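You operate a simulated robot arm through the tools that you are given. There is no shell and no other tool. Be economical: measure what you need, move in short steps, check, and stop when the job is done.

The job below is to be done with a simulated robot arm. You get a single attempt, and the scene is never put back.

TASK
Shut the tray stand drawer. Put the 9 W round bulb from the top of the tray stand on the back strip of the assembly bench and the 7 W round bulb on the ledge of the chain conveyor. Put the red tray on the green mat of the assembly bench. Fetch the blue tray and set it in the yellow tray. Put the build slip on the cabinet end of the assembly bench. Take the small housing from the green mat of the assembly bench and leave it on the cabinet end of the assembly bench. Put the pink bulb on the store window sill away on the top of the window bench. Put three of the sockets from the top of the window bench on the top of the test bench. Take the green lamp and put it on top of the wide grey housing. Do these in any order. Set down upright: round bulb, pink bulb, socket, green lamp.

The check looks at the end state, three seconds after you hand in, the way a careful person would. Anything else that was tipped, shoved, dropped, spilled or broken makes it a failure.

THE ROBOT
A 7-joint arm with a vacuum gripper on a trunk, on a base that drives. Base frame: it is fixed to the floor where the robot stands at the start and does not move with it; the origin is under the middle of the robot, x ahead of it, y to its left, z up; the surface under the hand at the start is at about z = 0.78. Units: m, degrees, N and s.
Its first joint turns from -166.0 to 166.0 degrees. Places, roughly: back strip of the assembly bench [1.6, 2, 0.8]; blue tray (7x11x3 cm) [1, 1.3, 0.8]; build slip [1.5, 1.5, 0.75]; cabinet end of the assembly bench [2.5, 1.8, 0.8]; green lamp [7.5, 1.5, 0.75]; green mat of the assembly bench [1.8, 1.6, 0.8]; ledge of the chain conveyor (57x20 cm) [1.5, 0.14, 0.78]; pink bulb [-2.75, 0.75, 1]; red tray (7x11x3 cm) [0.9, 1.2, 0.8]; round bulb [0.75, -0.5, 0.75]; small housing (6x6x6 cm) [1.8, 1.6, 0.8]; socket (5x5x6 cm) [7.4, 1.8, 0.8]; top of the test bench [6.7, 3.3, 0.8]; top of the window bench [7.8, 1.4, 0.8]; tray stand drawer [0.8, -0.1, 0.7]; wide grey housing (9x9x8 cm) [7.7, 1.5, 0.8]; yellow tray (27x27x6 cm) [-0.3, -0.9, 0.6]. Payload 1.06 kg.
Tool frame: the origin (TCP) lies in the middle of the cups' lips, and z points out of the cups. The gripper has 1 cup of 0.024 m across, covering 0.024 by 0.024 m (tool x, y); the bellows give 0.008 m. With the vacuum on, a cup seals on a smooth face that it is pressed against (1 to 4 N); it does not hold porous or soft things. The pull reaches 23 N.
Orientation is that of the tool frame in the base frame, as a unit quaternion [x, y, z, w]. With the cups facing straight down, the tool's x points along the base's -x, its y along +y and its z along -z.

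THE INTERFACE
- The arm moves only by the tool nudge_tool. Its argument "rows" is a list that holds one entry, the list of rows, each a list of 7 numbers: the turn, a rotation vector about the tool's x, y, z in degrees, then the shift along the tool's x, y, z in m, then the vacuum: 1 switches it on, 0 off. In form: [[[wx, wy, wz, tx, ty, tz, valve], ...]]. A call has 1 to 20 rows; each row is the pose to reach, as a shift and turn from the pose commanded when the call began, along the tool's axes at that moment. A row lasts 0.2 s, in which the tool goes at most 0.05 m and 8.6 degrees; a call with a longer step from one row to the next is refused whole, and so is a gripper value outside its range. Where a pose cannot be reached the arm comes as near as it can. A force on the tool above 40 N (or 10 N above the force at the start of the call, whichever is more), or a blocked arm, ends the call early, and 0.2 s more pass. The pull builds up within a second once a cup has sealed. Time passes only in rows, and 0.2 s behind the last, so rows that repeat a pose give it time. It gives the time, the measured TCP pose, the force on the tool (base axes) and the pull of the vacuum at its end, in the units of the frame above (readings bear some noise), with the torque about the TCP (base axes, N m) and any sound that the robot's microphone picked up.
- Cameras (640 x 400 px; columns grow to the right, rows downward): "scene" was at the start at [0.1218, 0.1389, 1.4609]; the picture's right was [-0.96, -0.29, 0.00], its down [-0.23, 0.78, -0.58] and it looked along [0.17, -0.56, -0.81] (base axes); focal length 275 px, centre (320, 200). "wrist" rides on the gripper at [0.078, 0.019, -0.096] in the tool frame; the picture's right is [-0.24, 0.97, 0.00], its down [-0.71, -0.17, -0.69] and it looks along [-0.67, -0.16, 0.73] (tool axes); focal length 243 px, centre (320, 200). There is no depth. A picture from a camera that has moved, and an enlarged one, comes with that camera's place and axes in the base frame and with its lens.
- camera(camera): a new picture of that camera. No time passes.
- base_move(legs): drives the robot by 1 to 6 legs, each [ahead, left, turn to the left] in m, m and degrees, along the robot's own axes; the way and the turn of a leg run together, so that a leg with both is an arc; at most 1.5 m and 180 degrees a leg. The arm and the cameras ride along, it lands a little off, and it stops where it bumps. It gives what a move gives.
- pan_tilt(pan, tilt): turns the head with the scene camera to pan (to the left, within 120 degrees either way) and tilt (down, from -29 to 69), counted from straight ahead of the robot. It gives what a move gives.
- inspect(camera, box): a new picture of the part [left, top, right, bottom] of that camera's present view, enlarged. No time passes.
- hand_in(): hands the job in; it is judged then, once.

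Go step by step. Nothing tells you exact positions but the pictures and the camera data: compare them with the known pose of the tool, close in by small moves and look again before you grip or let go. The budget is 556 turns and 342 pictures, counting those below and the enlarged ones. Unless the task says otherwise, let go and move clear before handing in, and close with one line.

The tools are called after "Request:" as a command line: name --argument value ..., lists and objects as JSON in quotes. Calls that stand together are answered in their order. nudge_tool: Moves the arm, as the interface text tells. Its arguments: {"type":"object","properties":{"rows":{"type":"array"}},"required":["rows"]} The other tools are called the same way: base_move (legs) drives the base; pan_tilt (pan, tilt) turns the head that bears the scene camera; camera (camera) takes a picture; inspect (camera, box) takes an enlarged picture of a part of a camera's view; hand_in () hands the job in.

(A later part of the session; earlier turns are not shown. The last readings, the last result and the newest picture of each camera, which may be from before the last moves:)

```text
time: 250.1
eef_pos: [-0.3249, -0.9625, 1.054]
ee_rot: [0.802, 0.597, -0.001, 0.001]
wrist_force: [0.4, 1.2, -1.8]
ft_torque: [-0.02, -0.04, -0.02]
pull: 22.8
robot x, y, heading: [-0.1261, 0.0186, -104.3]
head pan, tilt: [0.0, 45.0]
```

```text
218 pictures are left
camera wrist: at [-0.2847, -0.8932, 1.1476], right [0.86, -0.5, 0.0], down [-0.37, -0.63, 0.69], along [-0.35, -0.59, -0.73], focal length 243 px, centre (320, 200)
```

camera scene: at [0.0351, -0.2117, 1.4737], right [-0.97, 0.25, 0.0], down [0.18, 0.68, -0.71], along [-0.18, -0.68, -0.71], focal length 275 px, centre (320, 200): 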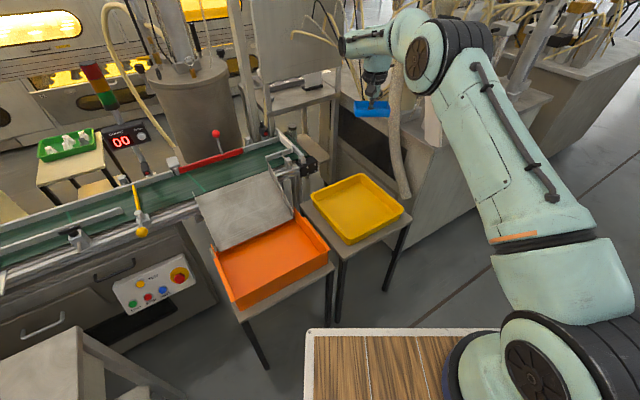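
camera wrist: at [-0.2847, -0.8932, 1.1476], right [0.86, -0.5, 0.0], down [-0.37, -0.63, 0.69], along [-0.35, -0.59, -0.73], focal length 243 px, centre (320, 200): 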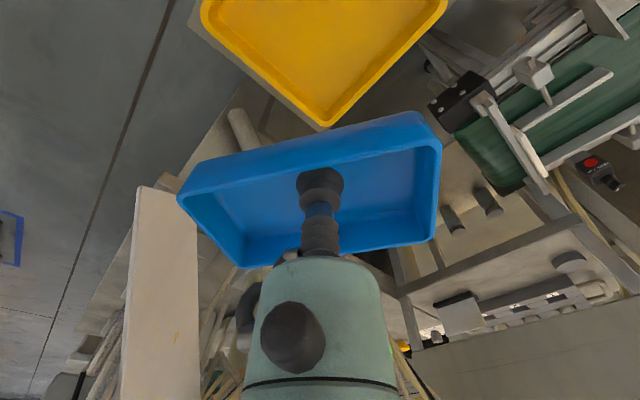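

Request:
nudge_tool --rows '[[[0, 0, 0, 0.019, 0.005, 0.03, 1], [0, 0, 0, 0.019, 0.005, 0.075, 1], [0, 0, 0, 0.019, 0.005, 0.12, 1], [0, 0, 0, 0.019, 0.005, 0.165, 1], [0, 0, 0, 0.019, 0.005, 0.21, 1], [0, 0, 0, 0.019, 0.005, 0.255, 1], [0, 0, 0, 0.019, 0.005, 0.3, 1], [0, 0, 0, 0.019, 0.005, 0.335, 1], [0, 0, 0, 0.019, 0.005, 0.335, 1]]]'

Request:
camera --camera "scene"

Request:
camera --camera "wrist"

```text
time: 252.1
eef_pos: [-0.3168, -0.9478, 0.7203]
ee_rot: [0.802, 0.598, -0.001, 0.001]
wrist_force: [0.2, -0.5, -1.1]
ft_torque: [-0.04, -0.02, -0.02]
pull: 22.6
robot x, y, heading: [-0.1247, 0.0165, -104.4]
head pan, tilt: [0.0, 45.0]
```

```text
217 pictures are left
camera scene: at [0.0351, -0.2117, 1.4737], right [-0.97, 0.25, 0.0], down [0.18, 0.68, -0.71], along [-0.18, -0.68, -0.71], focal length 275 px, centre (320, 200)
```

scene: 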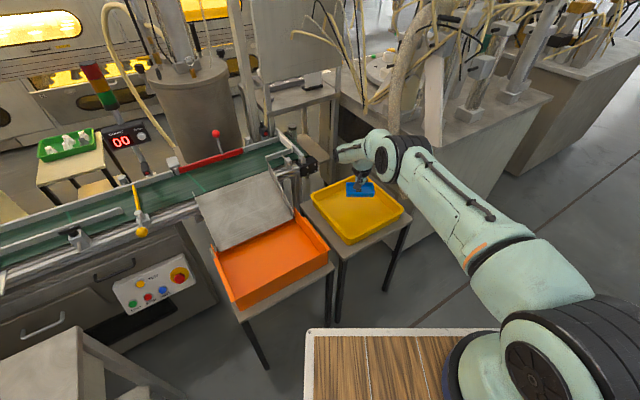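

```text
216 pictures are left
camera wrist: at [-0.2757, -0.8782, 0.8143], right [0.86, -0.5, 0.0], down [-0.37, -0.63, 0.69], along [-0.35, -0.59, -0.73], focal length 243 px, centre (320, 200)
```

wrist: 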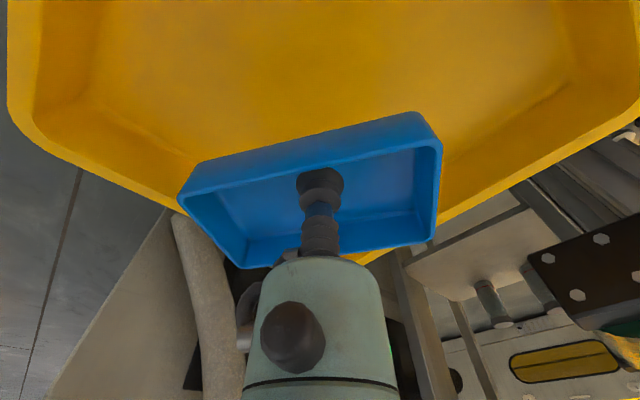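

Request:
nudge_tool --rows '[[[0, 0, 0, 0, 0, 0.03, 1], [0, 0, 0, 0, 0, 0.06, 1], [0, 0, 0, 0, 0, 0.08, 1], [0, 0, 0, 0, 0, 0.088, 1], [0, 0, 0, 0, 0, 0.088, 1]]]'

Request:
inspect --camera "scene" --box '[290, 140, 430, 250]'

Request:
camera --camera "wrist"

```text
time: 253.2
eef_pos: [-0.3153, -0.9432, 0.631]
ee_rot: [0.803, 0.596, -0.002, 0.001]
wrist_force: [0.7, -0.3, 0.6]
ft_torque: [0.05, 0.0, -0.01]
pull: 22.3
out of reach, approached as far as the arm can: row 3, 4, 5
robot x, y, heading: [-0.1211, 0.0182, -104.5]
head pan, tilt: [0.0, 45.0]
```

```text
3.64 times, centred on (360, 195) of scene
camera zoom: at [0.0351, -0.2117, 1.4737], right [-0.97, 0.25, 0.0], down [0.18, 0.68, -0.71], along [-0.18, -0.68, -0.71], focal length 999 px, centre (174, 218)
```

zoom: 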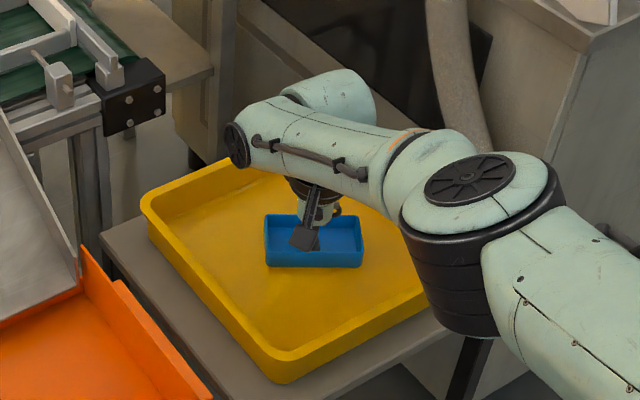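

```text
214 pictures are left
camera wrist: at [-0.2754, -0.8724, 0.7248], right [0.86, -0.5, 0.0], down [-0.37, -0.63, 0.69], along [-0.35, -0.59, -0.73], focal length 243 px, centre (320, 200)
```

wrist: 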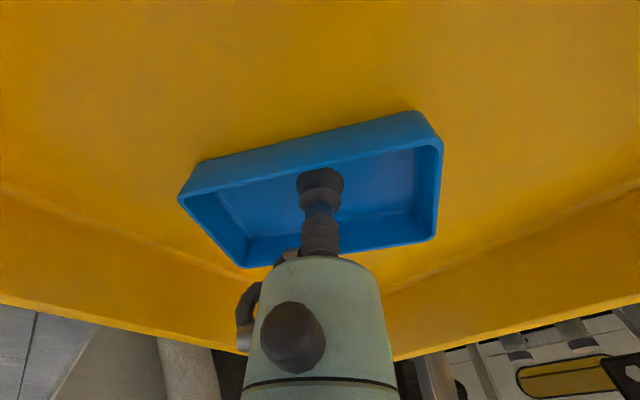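

The arm is nearly stretched. I'll raise 10 cm, move the base a little closer, and go down again.

Request:
nudge_tool --rows '[[[0, 0, 0, 0, 0, -0.03, 1], [0, 0, 0, 0, 0, -0.07, 1], [0, 0, 0, 0, 0, -0.11, 1], [0, 0, 0, 0, 0, -0.15, 1], [0, 0, 0, 0, 0, -0.15, 1]]]'

Request:
base_move --legs '[[0.12, 0, 0]]'

Request:
camera --camera "scene"

```text
time: 254.4
eef_pos: [-0.3143, -0.9415, 0.7848]
ee_rot: [0.802, 0.597, -0.001, 0.002]
wrist_force: [0.9, 0.1, -1.4]
ft_torque: [0.0, 0.0, -0.01]
pull: 22.5
robot x, y, heading: [-0.1231, 0.0209, -104.8]
head pan, tilt: [0.0, 45.0]
```

```text
time: 255.7
eef_pos: [-0.3437, -1.062, 0.7846]
ee_rot: [0.802, 0.598, -0.002, 0.002]
wrist_force: [-0.1, -0.9, -0.5]
ft_torque: [-0.02, -0.01, 0.0]
pull: 23.3
robot x, y, heading: [-0.1528, -0.1031, -104.3]
head pan, tilt: [0.0, 45.0]
```

```text
213 pictures are left
camera scene: at [0.0048, -0.3311, 1.4737], right [-0.97, 0.25, 0.0], down [0.17, 0.69, -0.71], along [-0.17, -0.69, -0.71], focal length 275 px, centre (320, 200)
```

scene: 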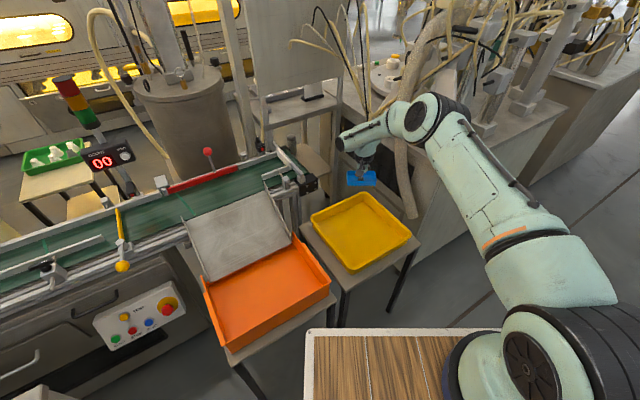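

Request:
nudge_tool --rows '[[[0, 0, 0, 0.04, -0.001, 0, 1], [0, 0, 0, 0.08, -0.003, 0, 1], [0, 0, 0, 0.113, -0.004, 0.0, 1], [0, 0, 0, 0.113, -0.004, 0.04, 1], [0, 0, 0, 0.113, -0.004, 0.08, 1], [0, 0, 0, 0.113, -0.004, 0.12, 1], [0, 0, 0, 0.113, -0.004, 0.15, 1], [0, 0, 0, 0.113, -0.004, 0.165, 1], [0, 0, 0, 0.113, -0.004, 0.165, 1]]]'

Request:
inspect --camera "scene" --box '[290, 140, 430, 280]'

```text
time: 257.7
eef_pos: [-0.3142, -0.9548, 0.6206]
ee_rot: [0.802, 0.598, -0.004, 0.004]
wrist_force: [-3.8, -3.4, 22.7]
ft_torque: [0.09, -0.02, -0.03]
pull: 23.1
robot x, y, heading: [-0.151, -0.0999, -104.4]
head pan, tilt: [0.0, 45.0]
```

```text
2.86 times, centred on (360, 210) of scene
camera zoom: at [0.0049, -0.3302, 1.4738], right [-0.97, 0.25, 0.0], down [0.17, 0.68, -0.71], along [-0.17, -0.69, -0.71], focal length 785 px, centre (206, 171)
```

zoom: 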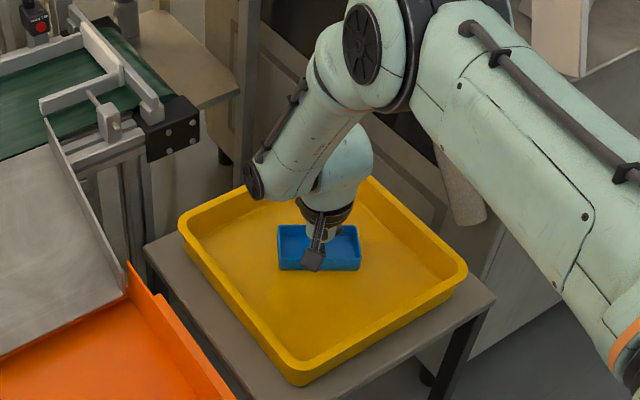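

Resting on the yellow tray's floor. I'll ease up, release and lift.

Request:
nudge_tool --rows '[[[0, 0, 0, 0, 0, -0.003, 1], [0, 0, 0, 0, 0, -0.003, 0], [0, 0, 0, 0, 0, -0.003, 0], [0, 0, 0, 0, 0, -0.003, 0], [0, 0, 0, 0, 0, -0.003, 0], [0, 0, 0, 0, 0, -0.006, 0], [0, 0, 0, 0, 0, -0.015, 0], [0, 0, 0, 0, 0, -0.04, 0], [0, 0, 0, 0, 0, -0.08, 0], [0, 0, 0, 0, 0, -0.125, 0], [0, 0, 0, 0, 0, -0.17, 0], [0, 0, 0, 0, 0, -0.215, 0], [0, 0, 0, 0, 0, -0.26, 0], [0, 0, 0, 0, 0, -0.305, 0], [0, 0, 0, 0, 0, -0.35, 0], [0, 0, 0, 0, 0, -0.395, 0], [0, 0, 0, 0, 0, -0.44, 0], [0, 0, 0, 0, 0, -0.48, 0]]]'

Request:
camera --camera "scene"

```text
time: 261.5
eef_pos: [-0.3158, -0.9534, 1.1009]
ee_rot: [0.801, 0.598, -0.001, 0.002]
wrist_force: [0.4, -0.5, -1.1]
ft_torque: [0.03, 0.02, 0.03]
pull: 0.0
robot x, y, heading: [-0.1561, -0.101, -104.6]
head pan, tilt: [0.0, 45.0]
```

```text
211 pictures are left
camera scene: at [0.0049, -0.3314, 1.4736], right [-0.97, 0.25, 0.0], down [0.17, 0.69, -0.71], along [-0.17, -0.68, -0.71], focal length 275 px, centre (320, 200)
```

scene: 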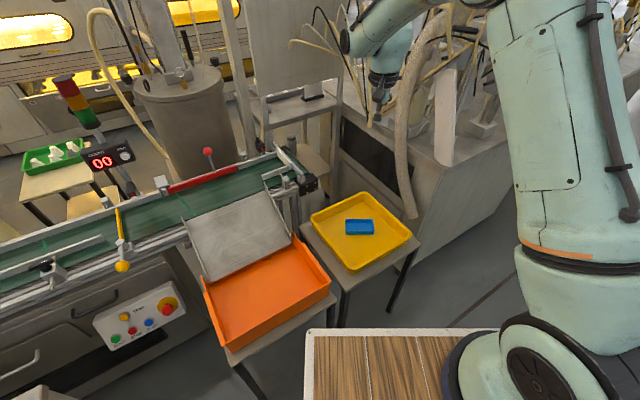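

The blue tray sits in the yellow tray. Next the pink bulb: I'll back out, turn west and look toward the store window.

Request:
nudge_tool --rows '[[[0, 0, 0, 0.04, 0, -0.02, 0], [0, 0, 0, 0.08, 0, -0.04, 0], [0, 0, 0, 0.12, 0, -0.06, 0], [0, 0, 0, 0.16, 0, -0.08, 0], [0, 0, 0, 0.2, 0, -0.1, 0]]]'

Request:
base_move --legs '[[-0.45, 0, 0], [0, 0, -75.6]]'

Request:
pan_tilt --pan 0 --tilt 20

Request:
camera --camera "scene"

Request:
pan_tilt --pan -50 --tilt 20

Request:
camera --camera "scene"

```text
time: 262.7
eef_pos: [-0.2606, -0.756, 1.1977]
ee_rot: [0.802, 0.597, -0.002, 0.0]
wrist_force: [-0.4, -0.2, -0.7]
ft_torque: [0.04, -0.02, 0.0]
pull: 0.0
robot x, y, heading: [-0.1546, -0.1034, -104.1]
head pan, tilt: [0.0, 45.0]
```

```text
time: 268.7
eef_pos: [-0.7004, 0.2727, 1.1991]
ee_rot: [1.0, -0.01, -0.002, 0.0]
wrist_force: [-0.7, -0.2, -0.2]
ft_torque: [-0.01, -0.05, 0.01]
pull: 0.0
robot x, y, heading: [-0.0394, 0.3432, -178.9]
head pan, tilt: [0.0, 45.0]
```

```text
time: 269.6
eef_pos: [-0.6995, 0.2726, 1.1992]
ee_rot: [1.0, -0.009, -0.001, -0.001]
wrist_force: [0.0, -0.1, -0.7]
ft_torque: [-0.01, 0.03, 0.01]
pull: 0.2
robot x, y, heading: [-0.0441, 0.341, -178.9]
head pan, tilt: [0.0, 20.0]
```

```text
210 pictures are left
camera scene: at [-0.2302, 0.1286, 1.5123], right [-0.02, 1.0, 0.0], down [0.34, 0.01, -0.94], along [-0.94, -0.02, -0.34], focal length 275 px, centre (320, 200)
```

scene: 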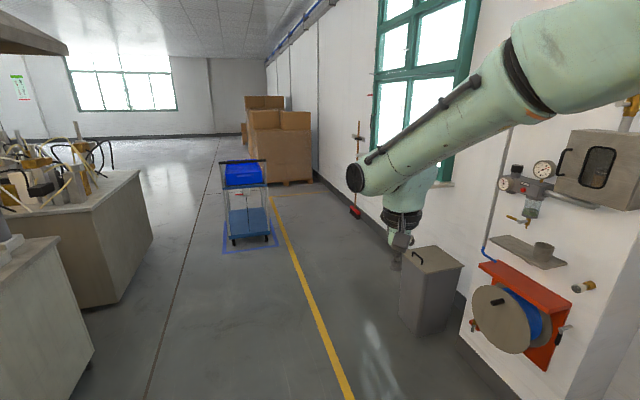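

```text
time: 270.8
eef_pos: [-0.7013, 0.2721, 1.199]
ee_rot: [1.0, -0.009, -0.002, 0.0]
wrist_force: [-0.6, 0.6, 0.3]
ft_torque: [0.02, -0.02, 0.0]
pull: 0.1
robot x, y, heading: [-0.0415, 0.3418, -178.9]
head pan, tilt: [-50.0, 20.0]
```

```text
209 pictures are left
camera scene: at [-0.1984, 0.2006, 1.5123], right [0.75, 0.66, 0.0], down [0.23, -0.26, -0.94], along [-0.62, 0.71, -0.34], focal length 275 px, centre (320, 200)
```

scene: 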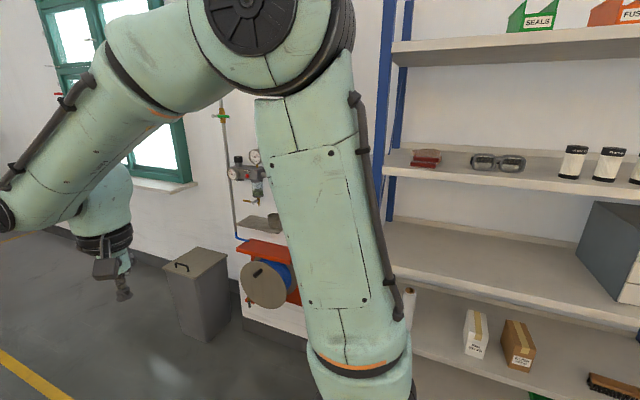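

The window with its sill is ahead on the right wall. I'll drive west and look at it.

Request:
base_move --legs '[[1.4, 0.2, 0]]'

Request:
pan_tilt --pan -30 --tilt 25

Request:
camera --camera "scene"

```text
time: 277.7
eef_pos: [-2.0799, 0.0679, 1.1986]
ee_rot: [1.0, -0.019, -0.002, 0.0]
wrist_force: [0.3, 0.4, -0.6]
ft_torque: [-0.03, 0.01, 0.01]
pull: 0.1
robot x, y, heading: [-1.4181, 0.1272, -180.1]
head pan, tilt: [-50.0, 20.0]
```

```text
time: 278.5
eef_pos: [-2.0797, 0.0669, 1.1995]
ee_rot: [1.0, -0.019, -0.002, 0.0]
wrist_force: [0.0, 0.7, -0.3]
ft_torque: [-0.01, 0.0, 0.0]
pull: 0.1
robot x, y, heading: [-1.42, 0.1302, -180.0]
head pan, tilt: [-30.0, 25.0]
```

```text
208 pictures are left
camera scene: at [-1.5985, -0.0381, 1.5043], right [0.5, 0.87, 0.0], down [0.37, -0.21, -0.91], along [-0.78, 0.45, -0.42], focal length 275 px, centre (320, 200)
```

scene: 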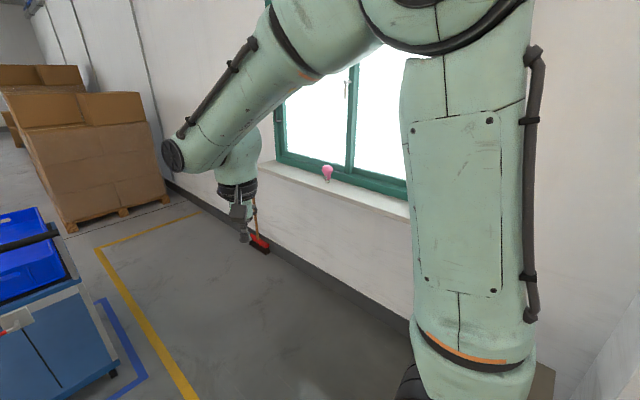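

Request:
inspect --camera "scene" --box '[260, 130, 400, 220]'

```text
4.44 times, centred on (330, 175) of scene
camera zoom: at [-1.5985, -0.0381, 1.5043], right [0.5, 0.87, 0.0], down [0.37, -0.21, -0.91], along [-0.78, 0.45, -0.42], focal length 1221 px, centre (276, 311)
```

zoom: 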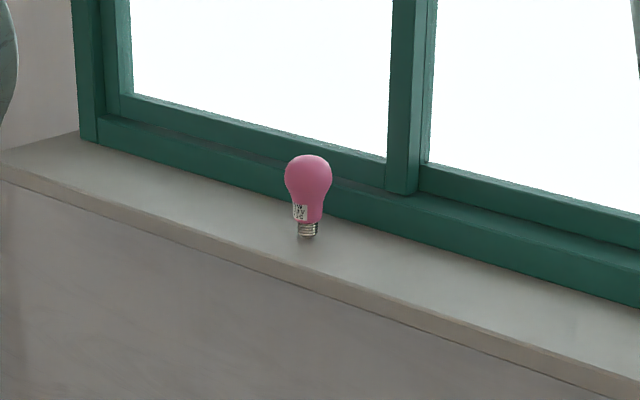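

The pink bulb stands on the sill at about (-2.78,0.69). I'll drive up facing the wall.

Request:
base_move --legs '[[1.1, 0.3, 0], [0, 0, -71]]'

Request:
pan_tilt --pan 0 --tilt 30

Request:
camera --camera "scene"

Request:
camera --camera "wrist"

```text
time: 287.4
eef_pos: [-2.7964, 0.4257, 1.1992]
ee_rot: [0.805, -0.593, -0.002, -0.001]
wrist_force: [0.3, -0.2, 0.4]
ft_torque: [-0.03, 0.0, -0.03]
pull: 0.1
robot x, y, heading: [-2.5201, -0.176, 109.3]
head pan, tilt: [-30.0, 25.0]
```

```text
time: 288.4
eef_pos: [-2.7966, 0.4261, 1.1992]
ee_rot: [0.805, -0.593, -0.001, -0.002]
wrist_force: [-0.5, -0.5, -0.4]
ft_torque: [0.0, 0.01, -0.01]
pull: 0.1
robot x, y, heading: [-2.5175, -0.1748, 109.6]
head pan, tilt: [0.0, 30.0]
```

```text
206 pictures are left
camera scene: at [-2.7805, -0.0684, 1.4963], right [0.94, 0.33, 0.0], down [0.17, -0.47, -0.87], along [-0.29, 0.82, -0.5], focal length 275 px, centre (320, 200)
```

scene: 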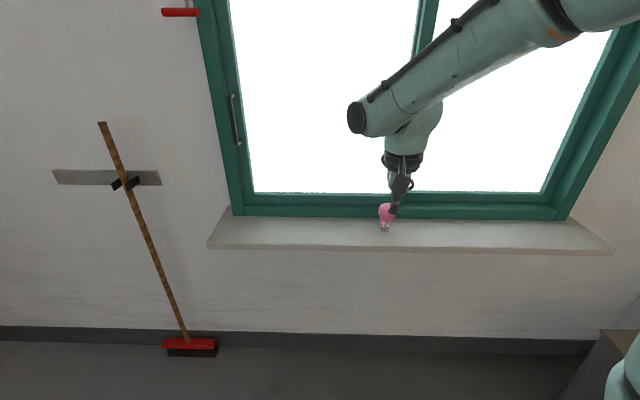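

```text
205 pictures are left
camera wrist: at [-2.7914, 0.3446, 1.2927], right [-1.0, -0.06, 0.0], down [-0.05, 0.72, 0.69], along [-0.05, 0.69, -0.73], focal length 243 px, centre (320, 200)
```

wrist: 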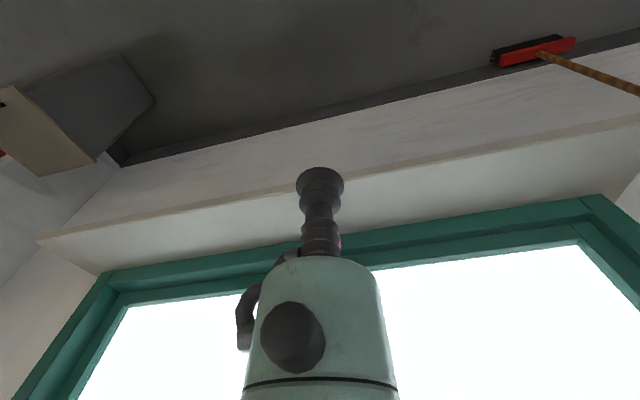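

Triangulating puts the pink bulb at (-2.83,0.72) on a sill at z about 0.94. I'll move above it, staying clear of the window frame.

Request:
nudge_tool --rows '[[[0, 0, 0, -0.042, -0.008, -0.01, 0], [0, 0, 0, -0.083, -0.016, -0.01, 0], [0, 0, 0, -0.125, -0.024, -0.01, 0], [0, 0, 0, -0.166, -0.032, -0.01, 0], [0, 0, 0, -0.208, -0.04, -0.01, 0], [0, 0, 0, -0.25, -0.048, -0.01, 0], [0, 0, 0, -0.28, -0.054, 0.0, 0], [0, 0, 0, -0.28, -0.054, 0.0, 0]]]'

Request:
camera --camera "wrist"

Request:
inspect --camera "scene" --box '[330, 140, 450, 260]'

```text
time: 290.2
eef_pos: [-2.8302, 0.7086, 1.2036]
ee_rot: [0.805, -0.593, -0.002, 0.0]
wrist_force: [-0.3, -0.1, -0.4]
ft_torque: [0.03, -0.01, -0.04]
pull: 0.0
robot x, y, heading: [-2.5206, -0.1746, 109.5]
head pan, tilt: [0.0, 30.0]
```

```text
204 pictures are left
camera wrist: at [-2.8252, 0.6277, 1.2977], right [-1.0, -0.06, 0.0], down [-0.05, 0.72, 0.69], along [-0.05, 0.69, -0.73], focal length 243 px, centre (320, 200)
```

wrist: 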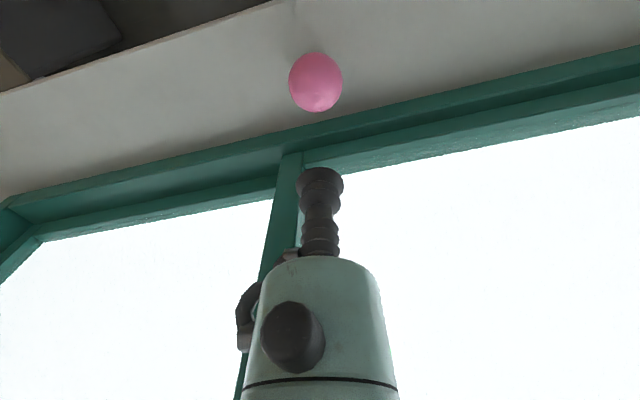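

```text
3.33 times, centred on (390, 200) of scene
camera zoom: at [-2.7805, -0.0686, 1.4963], right [0.94, 0.33, 0.0], down [0.17, -0.47, -0.87], along [-0.29, 0.82, -0.5], focal length 916 px, centre (87, 200)
```

zoom: 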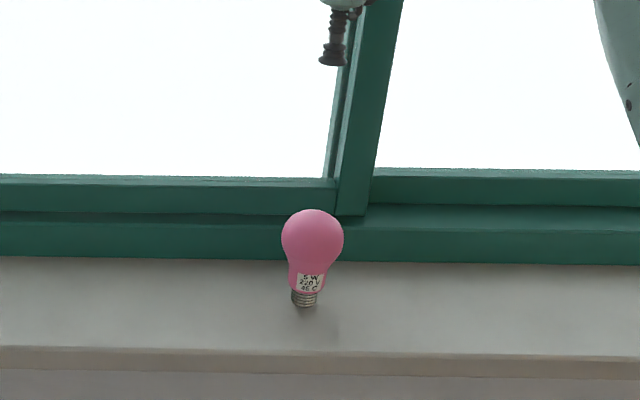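

Request:
nudge_tool --rows '[[[0, 0, 0, -0.01, -0.005, 0.04, 0], [0, 0, 0, -0.01, -0.005, 0.08, 0], [0, 0, 0, -0.01, -0.005, 0.12, 0], [0, 0, 0, -0.01, -0.005, 0.139, 0], [0, 0, 0, -0.01, -0.005, 0.139, 0]]]'

Request:
inspect --camera "wrist" --box '[220, 60, 420, 220]'

Request:
inspect --camera "scene" --box '[350, 180, 420, 250]'

```text
time: 291.4
eef_pos: [-2.8279, 0.7189, 1.0598]
ee_rot: [0.805, -0.593, -0.002, 0.0]
wrist_force: [-0.4, 0.5, 0.0]
ft_torque: [0.04, 0.0, 0.03]
pull: 0.1
robot x, y, heading: [-2.5172, -0.1792, 109.2]
head pan, tilt: [0.0, 30.0]
```

```text
2.50 times, centred on (320, 140) of wrist
camera zoom: at [-2.8223, 0.6377, 1.1533], right [-1.0, -0.06, 0.0], down [-0.05, 0.72, 0.69], along [-0.05, 0.69, -0.73], focal length 606 px, centre (320, 350)
```

zoom: 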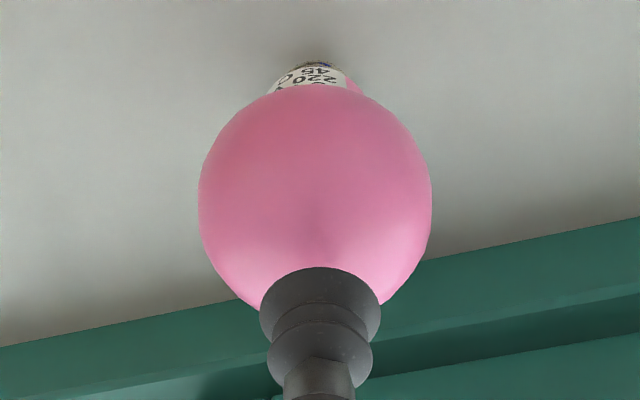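

```text
5.71 times, centred on (385, 215) of scene
camera zoom: at [-2.7806, -0.0685, 1.4963], right [0.94, 0.33, 0.0], down [0.17, -0.47, -0.87], along [-0.29, 0.82, -0.5], focal length 1570 px, centre (-51, 114)
```

zoom: 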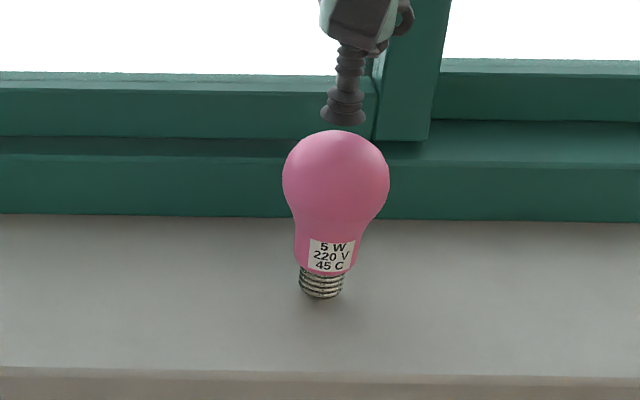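

The cup is within 2 mm of the axis. Pressing down with vacuum.

Request:
nudge_tool --rows '[[[0, 0, 0, 0.0015, -0.001, 0.005, 1], [0, 0, 0, 0.0015, -0.001, 0.009, 1], [0, 0, 0, 0.0015, -0.001, 0.012, 1], [0, 0, 0, 0.0015, -0.001, 0.014, 1], [0, 0, 0, 0.0015, -0.001, 0.014, 1]]]'

```text
time: 292.6
eef_pos: [-2.8254, 0.7195, 1.0464]
ee_rot: [0.805, -0.593, -0.001, -0.001]
wrist_force: [0.1, 0.5, 0.0]
ft_torque: [0.04, -0.01, -0.04]
pull: 0.0
robot x, y, heading: [-2.5205, -0.1746, 109.5]
head pan, tilt: [0.0, 30.0]
```

Request:
nudge_tool --rows '[[[0, 0, 0, 0, 0, 0.002, 1], [0, 0, 0, 0, 0, 0.004, 1], [0, 0, 0, 0, 0, 0.004, 1], [0, 0, 0, 0, 0, 0.004, 1]]]'

```text
time: 293.6
eef_pos: [-2.8257, 0.7192, 1.0436]
ee_rot: [0.806, -0.592, -0.002, -0.001]
wrist_force: [0.4, -0.2, 0.5]
ft_torque: [-0.02, 0.02, 0.04]
pull: 22.4
robot x, y, heading: [-2.5206, -0.173, 109.7]
head pan, tilt: [0.0, 30.0]
```

The pink bulb is held. I'll lift it, retract, back away from the window and turn east.

Request:
nudge_tool --rows '[[[0, 0, 0, 0, 0, -0.01, 1], [0, 0, 0, 0, 0, -0.04, 1], [0, 0, 0, 0, 0, -0.08, 1], [0, 0, 0, 0, 0, -0.12, 1], [0, 0, 0, 0.03, 0, -0.15, 1], [0, 0, 0, 0.07, 0, -0.17, 1], [0, 0, 0, 0.11, 0, -0.18, 1], [0, 0, 0, 0.15, 0, -0.19, 1], [0, 0, 0, 0.19, 0, -0.19, 1], [0, 0, 0, 0.23, 0, -0.19, 1]]]'

Request:
base_move --legs '[[-0.25, 0, 0], [0, 0, -109.5], [1.5, 0, 0], [1.0, 0.5, 0]]'

Request:
pan_tilt --pan 0 --tilt 15

Request:
camera --camera "scene"

Request:
camera --camera "wrist"

```text
time: 295.8
eef_pos: [-2.7567, 0.4985, 1.228]
ee_rot: [0.805, -0.593, -0.001, -0.001]
wrist_force: [0.4, -0.3, -1.6]
ft_torque: [-0.05, -0.01, 0.01]
pull: 23.3
robot x, y, heading: [-2.5204, -0.1733, 109.5]
head pan, tilt: [0.0, 30.0]
```

```text
time: 299.8
eef_pos: [-2.153, 0.2426, 1.2283]
ee_rot: [-0.535, 0.845, 0.001, 0.001]
wrist_force: [-0.7, 0.5, -0.6]
ft_torque: [-0.01, -0.01, 0.0]
pull: 23.7
robot x, y, heading: [-2.4357, -0.4107, 66.8]
head pan, tilt: [0.0, 30.0]
stopped in leg 2: the robot was blocked; the commanded pose is now the measured one
```

```text
time: 300.5
eef_pos: [-2.1529, 0.2424, 1.2284]
ee_rot: [-0.536, 0.844, 0.0, 0.002]
wrist_force: [-0.4, 0.3, -0.4]
ft_torque: [0.01, 0.01, 0.01]
pull: 23.1
robot x, y, heading: [-2.4389, -0.4149, 67.1]
head pan, tilt: [0.0, 15.0]
```

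```text
200 pictures are left
camera scene: at [-2.5523, -0.1552, 1.5204], right [0.92, -0.39, 0.0], down [-0.1, -0.24, -0.97], along [0.38, 0.89, -0.26], focal length 275 px, centre (320, 200)
```

scene: 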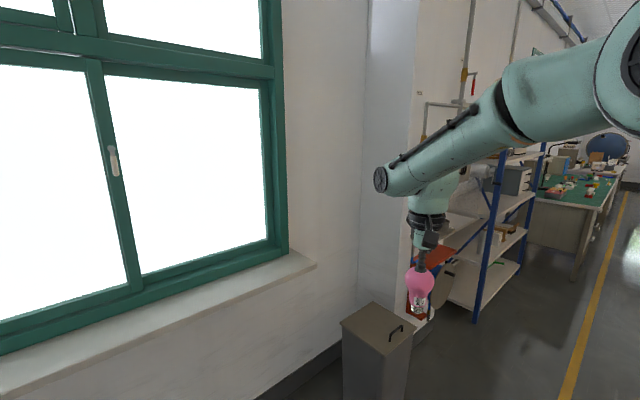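

```text
199 pictures are left
camera wrist: at [-2.2045, 0.1791, 1.3226], right [-0.78, 0.63, 0.0], down [0.46, 0.56, 0.69], along [0.43, 0.54, -0.73], focal length 243 px, centre (320, 200)
```

wrist: 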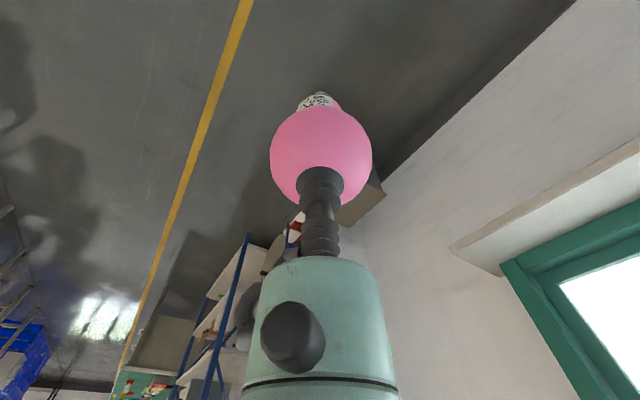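

The base stopped on a bump, probably the blue cart behind me. I'll move forward a little, then look at the cart.

Request:
base_move --legs '[[0.15, 0, 0]]'

Request:
pan_tilt --pan 120 --tilt 40

Request:
camera --camera "scene"

```text
time: 301.9
eef_pos: [-2.0993, 0.3803, 1.2291]
ee_rot: [-0.537, 0.843, 0.0, 0.001]
wrist_force: [0.1, 0.2, -0.7]
ft_torque: [0.01, 0.01, -0.01]
pull: 23.6
robot x, y, heading: [-2.3763, -0.274, 67.1]
head pan, tilt: [0.0, 15.0]
```

```text
time: 303.9
eef_pos: [-2.0993, 0.3815, 1.2272]
ee_rot: [-0.537, 0.844, 0.0, 0.002]
wrist_force: [0.5, -0.1, -0.6]
ft_torque: [0.01, 0.02, 0.0]
pull: 23.1
robot x, y, heading: [-2.3764, -0.2785, 67.4]
head pan, tilt: [120.0, 40.0]
```

```text
198 pictures are left
camera scene: at [-2.6164, -0.116, 1.4809], right [-0.13, 0.99, 0.0], down [0.64, 0.08, -0.77], along [-0.76, -0.1, -0.64], focal length 275 px, centre (320, 200)
```

scene: 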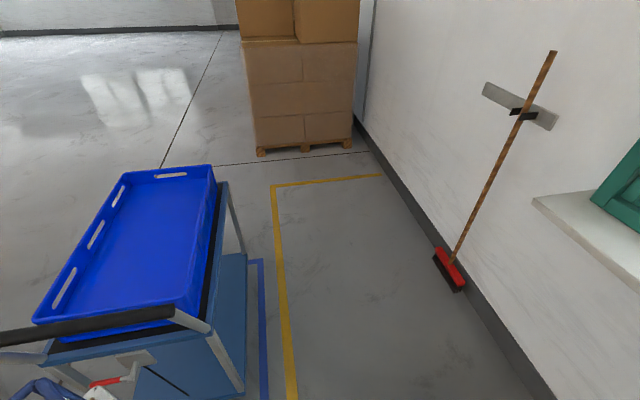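

The cart is still inside its floor outline, unmoved. I'll shift away from it before turning east.

Request:
base_move --legs '[[0, -0.3, 0], [0, 0, -67.4], [1.3, 0, 0], [1.0, 0.6, 0]]'

Request:
pan_tilt --pan 5 --tilt 15

Request:
camera --camera "scene"

```text
time: 320.6
eef_pos: [0.9222, 0.255, 1.2289]
ee_rot: [0.011, 1.0, -0.001, 0.002]
wrist_force: [0.2, 0.0, -1.0]
ft_torque: [0.01, -0.01, -0.02]
pull: 22.8
robot x, y, heading: [0.208, 0.244, 1.1]
head pan, tilt: [120.0, 40.0]
```

```text
time: 322.5
eef_pos: [0.9228, 0.2546, 1.2286]
ee_rot: [0.011, 1.0, 0.0, 0.002]
wrist_force: [0.4, 1.0, 0.0]
ft_torque: [-0.01, 0.0, -0.01]
pull: 23.2
robot x, y, heading: [0.2069, 0.2416, 1.1]
head pan, tilt: [5.0, 15.0]
```

```text
197 pictures are left
camera scene: at [0.3973, 0.4646, 1.5205], right [0.1, -0.99, 0.0], down [-0.26, -0.03, -0.97], along [0.96, 0.1, -0.26], focal length 275 px, centre (320, 200)
```

scene: 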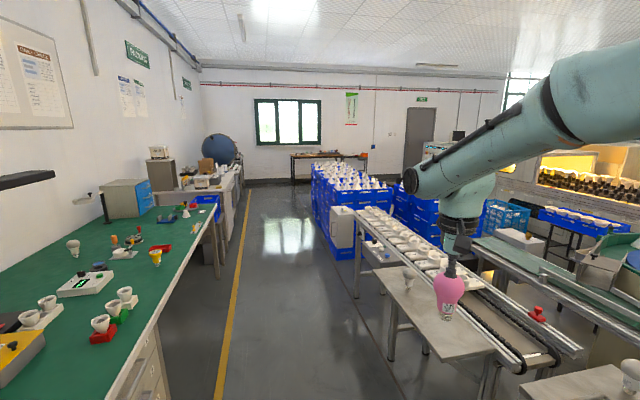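

The aisle east is clear. I'll turn to follow it and drive on in stages.

Request:
base_move --legs '[[0, 0, 17.2], [1.5, 0, 0], [1.5, 0, 0], [1.0, 0, 0]]'

Request:
pan_tilt --pan 0 --tilt 15

Request:
camera --camera "scene"

```text
time: 342.4
eef_pos: [4.5645, 1.8213, 1.2264]
ee_rot: [-0.165, 0.986, 0.0, 0.001]
wrist_force: [0.1, 1.1, -0.3]
ft_torque: [0.0, 0.03, 0.02]
pull: 22.4
robot x, y, heading: [3.8944, 1.5697, 21.0]
head pan, tilt: [5.0, 15.0]
```

```text
time: 343.0
eef_pos: [4.5649, 1.8212, 1.2281]
ee_rot: [-0.165, 0.986, 0.0, 0.002]
wrist_force: [-0.4, 1.1, -0.1]
ft_torque: [-0.03, -0.02, 0.01]
pull: 22.6
robot x, y, heading: [3.8996, 1.5669, 21.0]
head pan, tilt: [0.0, 15.0]
```

```text
196 pictures are left
camera scene: at [4.0023, 1.8299, 1.5205], right [0.36, -0.93, 0.0], down [-0.24, -0.09, -0.97], along [0.9, 0.35, -0.26], focal length 275 px, centre (320, 200)
```

scene: 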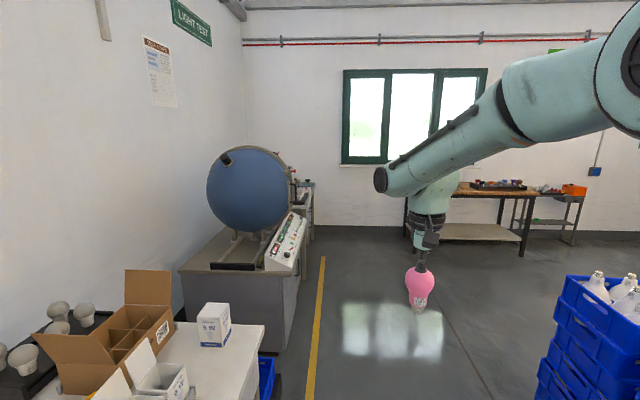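

Request:
base_move --legs '[[1.2, -0.2, 0], [0, 0, -30]]'

Request:
pan_tilt --pan 0 --tilt 20

Request:
camera --camera "scene"

Request:
inspect --camera "scene" --box '[200, 130, 440, 280]'

```text
time: 350.4
eef_pos: [5.7351, 1.7129, 1.2284]
ee_rot: [0.082, 0.997, 0.0, 0.002]
wrist_force: [-0.2, 0.6, -0.7]
ft_torque: [0.01, -0.02, -0.01]
pull: 23.0
robot x, y, heading: [5.0293, 1.8062, -7.5]
head pan, tilt: [0.0, 15.0]
```

```text
time: 351.0
eef_pos: [5.7347, 1.7128, 1.2292]
ee_rot: [0.082, 0.997, 0.0, 0.002]
wrist_force: [0.9, 0.8, 0.5]
ft_torque: [0.01, -0.01, -0.01]
pull: 22.8
robot x, y, heading: [5.0269, 1.8082, -7.2]
head pan, tilt: [0.0, 20.0]
```

```text
195 pictures are left
camera scene: at [5.2456, 1.9884, 1.5124], right [-0.13, -0.99, 0.0], down [-0.34, 0.04, -0.94], along [0.93, -0.12, -0.34], focal length 275 px, centre (320, 200)
```

scene: 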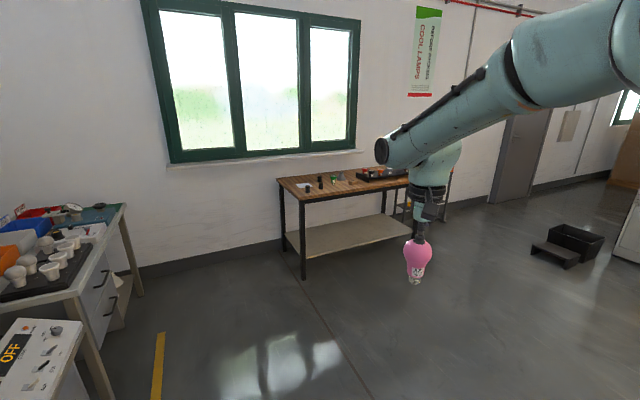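

```text
2.67 times, centred on (320, 205) of scene
camera zoom: at [5.2456, 1.9884, 1.5124], right [-0.13, -0.99, 0.0], down [-0.34, 0.04, -0.94], along [0.93, -0.12, -0.34], focal length 732 px, centre (320, 187)
```

zoom: 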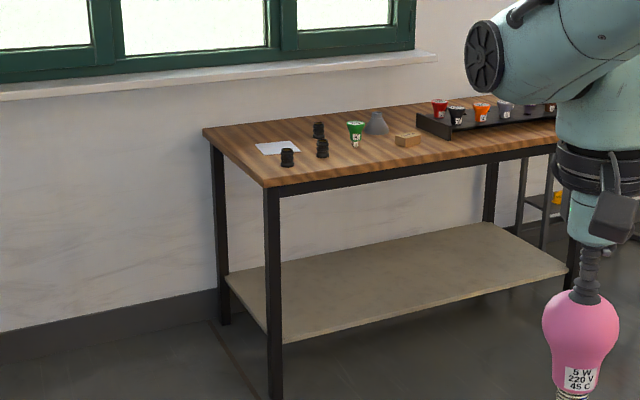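

The window bench with sockets, green lamp and grey housing is ahead. I'll drive up facing its front, then fine-position.

Request:
base_move --legs '[[1.3, -0.35, 0], [0, 0, 26.2]]'

Request:
pan_tilt --pan 0 --tilt 30

Request:
camera --camera "scene"

```text
time: 359.3
eef_pos: [6.9656, 1.4862, 1.2283]
ee_rot: [-0.141, 0.99, 0.0, 0.002]
wrist_force: [-0.3, -0.3, 0.4]
ft_torque: [-0.01, 0.0, -0.01]
pull: 22.7
robot x, y, heading: [6.2882, 1.2623, 18.7]
head pan, tilt: [0.0, 20.0]
```

```text
time: 360.0
eef_pos: [6.9668, 1.4853, 1.2286]
ee_rot: [-0.142, 0.99, 0.001, 0.002]
wrist_force: [0.2, -0.2, -0.8]
ft_torque: [0.0, 0.02, 0.01]
pull: 22.7
robot x, y, heading: [6.2899, 1.26, 18.7]
head pan, tilt: [0.0, 30.0]
```

```text
193 pictures are left
camera scene: at [6.4028, 1.5196, 1.4963], right [0.32, -0.95, 0.0], down [-0.47, -0.16, -0.87], along [0.82, 0.27, -0.5], focal length 275 px, centre (320, 200)
```

scene: 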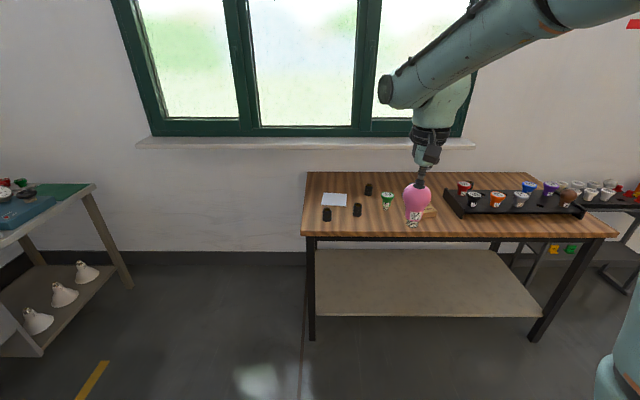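

Free spot for the pink bulb: about (7.475,1.42), near the front of the bench. Moving in.

Request:
base_move --legs '[[0.37, -0.23, 0]]'

Request:
camera --camera "scene"

Request:
inspect --camera "wrist" --box '[220, 60, 420, 220]'

```text
time: 362.7
eef_pos: [7.3949, 1.37, 1.2288]
ee_rot: [-0.135, 0.991, 0.0, 0.002]
wrist_force: [-0.3, 0.1, -1.0]
ft_torque: [0.01, 0.01, 0.05]
pull: 23.0
robot x, y, heading: [6.712, 1.1541, 17.8]
head pan, tilt: [0.0, 30.0]
```

```text
192 pictures are left
camera scene: at [6.8319, 1.4123, 1.4963], right [0.3, -0.95, 0.0], down [-0.48, -0.15, -0.87], along [0.83, 0.26, -0.5], focal length 275 px, centre (320, 200)
```

scene: 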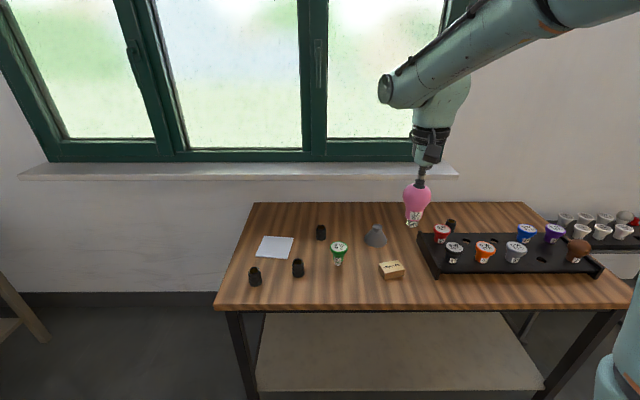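

```text
2.50 times, centred on (320, 140) of wrist
camera zoom: at [7.3138, 1.3673, 1.3226], right [-0.03, 1.0, 0.0], down [0.73, 0.02, 0.69], along [0.69, 0.02, -0.73], focal length 606 px, centre (320, 350)
```

zoom: 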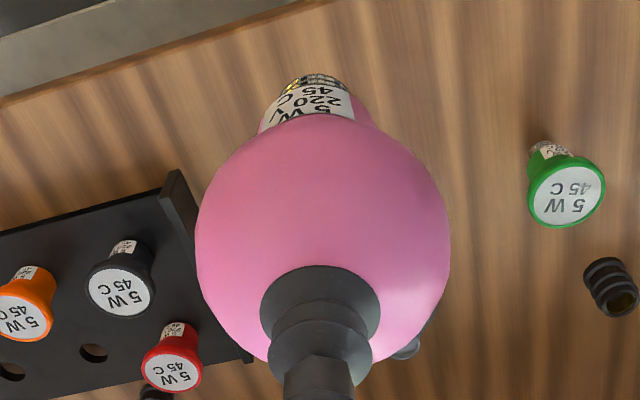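

The pink bulb hangs straight. I'll carry it to (7.475,1.44) and lower to just above the bench.

Request:
nudge_tool --rows '[[[0, 0, 0, -0.03, 0.015, 0.02, 1], [0, 0, 0, -0.06, 0.03, 0.05, 1], [0, 0, 0, -0.096, 0.046, 0.08, 1], [0, 0, 0, -0.096, 0.046, 0.12, 1], [0, 0, 0, -0.096, 0.046, 0.16, 1], [0, 0, 0, -0.096, 0.046, 0.2, 1], [0, 0, 0, -0.096, 0.046, 0.24, 1], [0, 0, 0, -0.096, 0.046, 0.28, 1], [0, 0, 0, -0.096, 0.046, 0.305, 1], [0, 0, 0, -0.096, 0.046, 0.305, 1]]]'

Request:
camera --camera "scene"

Request:
inspect --camera "scene" --box '[335, 230, 415, 310]'

```text
time: 364.9
eef_pos: [7.4771, 1.4407, 0.9266]
ee_rot: [-0.135, 0.991, 0.0, 0.002]
wrist_force: [0.4, 0.5, -0.3]
ft_torque: [0.01, 0.01, 0.0]
pull: 23.4
robot x, y, heading: [6.7145, 1.1563, 17.5]
head pan, tilt: [0.0, 30.0]
```

```text
190 pictures are left
camera scene: at [6.8318, 1.4123, 1.4963], right [0.3, -0.95, 0.0], down [-0.48, -0.15, -0.87], along [0.83, 0.26, -0.5], focal length 275 px, centre (320, 200)
```

scene: 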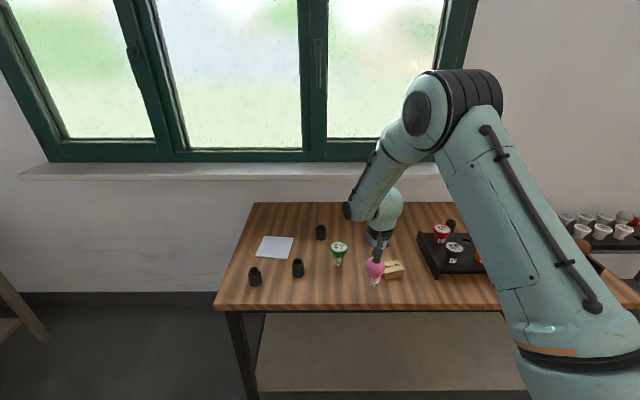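

```text
5.00 times, centred on (375, 270) of scene
camera zoom: at [6.8318, 1.4123, 1.4963], right [0.3, -0.95, 0.0], down [-0.48, -0.15, -0.87], along [0.83, 0.26, -0.5], focal length 1373 px, centre (45, -150)
```

zoom: 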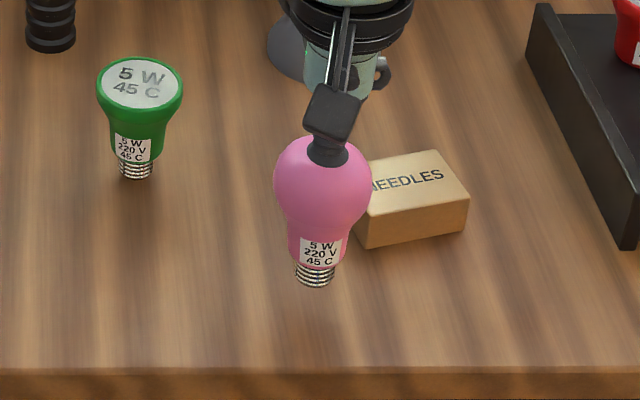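

Request:
nudge_tool --rows '[[[0, 0, 0, 0, 0.006, 0.003, 1], [0, 0, 0, 0, 0.012, 0.008, 1], [0, 0, 0, 0, 0.012, 0.013, 1], [0, 0, 0, 0, 0.012, 0.016, 1], [0, 0, 0, 0, 0.012, 0.016, 1]]]'

Request:
nudge_tool --rows '[[[0, 0, 0, 0, 0, 0.0015, 1], [0, 0, 0, 0, 0, 0.0015, 1]]]'

Request:
nudge_tool --rows '[[[0, 0, 0, 0, 0, 0.0015, 1], [0, 0, 0, 0, 0, 0.0015, 1]]]'

Request:
inspect --camera "scene" --box '[335, 230, 415, 310]'

```text
time: 366.1
eef_pos: [7.4731, 1.454, 0.9083]
ee_rot: [-0.135, 0.991, 0.001, 0.002]
wrist_force: [-0.7, 0.4, -0.7]
ft_torque: [0.02, 0.03, 0.0]
pull: 23.1
robot x, y, heading: [6.715, 1.1561, 17.3]
head pan, tilt: [0.0, 30.0]
```

```text
time: 366.7
eef_pos: [7.4743, 1.4539, 0.907]
ee_rot: [-0.135, 0.991, 0.001, 0.002]
wrist_force: [0.8, 0.3, 1.4]
ft_torque: [0.02, -0.02, 0.01]
pull: 22.5
robot x, y, heading: [6.7134, 1.1547, 17.6]
head pan, tilt: [0.0, 30.0]
```

```text
time: 367.3
eef_pos: [7.4725, 1.4541, 0.9069]
ee_rot: [-0.135, 0.991, 0.001, 0.002]
wrist_force: [-0.3, -1.4, 14.2]
ft_torque: [0.04, -0.04, 0.04]
pull: 22.6
robot x, y, heading: [6.7126, 1.1572, 17.4]
head pan, tilt: [0.0, 30.0]
```

```text
5.00 times, centred on (375, 270) of scene
camera zoom: at [6.8313, 1.412, 1.4964], right [0.3, -0.95, 0.0], down [-0.48, -0.15, -0.87], along [0.83, 0.26, -0.5], focal length 1373 px, centre (45, -150)
```

zoom: 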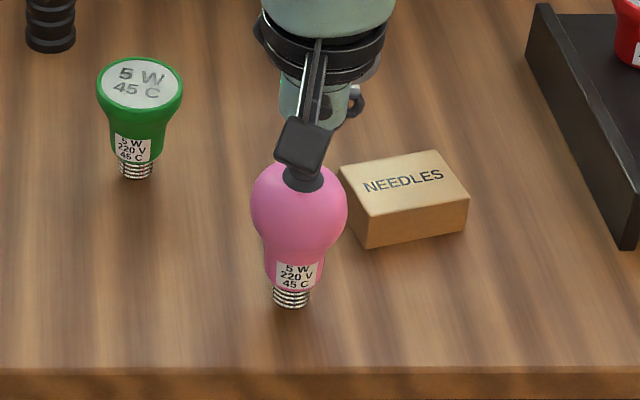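

Contact, and the bulb is clear of the box. I'll back off to a light touch.

Request:
nudge_tool --rows '[[[0, 0, 0, 0, 0, -0.0012, 1], [0, 0, 0, 0, 0, -0.0012, 1]]]'

```text
time: 367.9
eef_pos: [7.4717, 1.4528, 0.9065]
ee_rot: [-0.134, 0.991, 0.0, 0.001]
wrist_force: [-1.2, 0.1, 0.9]
ft_torque: [0.05, -0.01, -0.03]
pull: 22.7
robot x, y, heading: [6.7132, 1.1547, 17.4]
head pan, tilt: [0.0, 30.0]
```

Request:
nudge_tool --rows '[[[0, 0, 0, 0, 0, 0.0002, 1], [0, 0, 0, 0, 0, 0.0002, 0], [0, 0, 0, 0, 0, 0.0002, 0], [0, 0, 0, 0, 0, 0.0002, 0], [0, 0, 0, 0, 0, 0.0002, 0], [0, 0, 0, 0, 0, 0.0002, 0], [0, 0, 0, 0, 0, -0.002, 0], [0, 0, 0, 0, 0, -0.005, 0], [0, 0, 0, 0, 0, -0.01, 0], [0, 0, 0, 0, 0, -0.02, 0], [0, 0, 0, 0, 0, -0.04, 0], [0, 0, 0, 0, 0, -0.08, 0], [0, 0, 0, 0, 0, -0.12, 0], [0, 0, 0, 0, 0, -0.16, 0], [0, 0, 0, 0, 0, -0.2, 0]]]'

Request:
inspect --camera "scene" --box '[215, 195, 455, 315]'

```text
time: 371.1
eef_pos: [7.471, 1.4516, 1.1056]
ee_rot: [-0.134, 0.991, 0.0, 0.002]
wrist_force: [0.3, -0.9, 0.0]
ft_torque: [-0.01, 0.05, -0.01]
pull: 0.0
robot x, y, heading: [6.7107, 1.1529, 18.0]
head pan, tilt: [0.0, 30.0]
```

```text
2.67 times, centred on (335, 255) of scene
camera zoom: at [6.8322, 1.4125, 1.4962], right [0.3, -0.95, 0.0], down [-0.48, -0.15, -0.87], along [0.82, 0.26, -0.5], focal length 732 px, centre (280, 53)
```

zoom: 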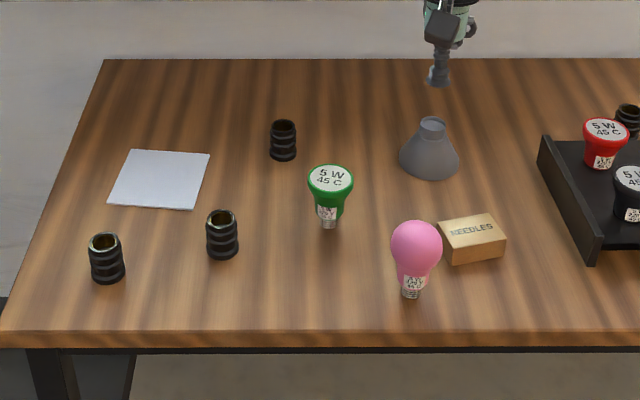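

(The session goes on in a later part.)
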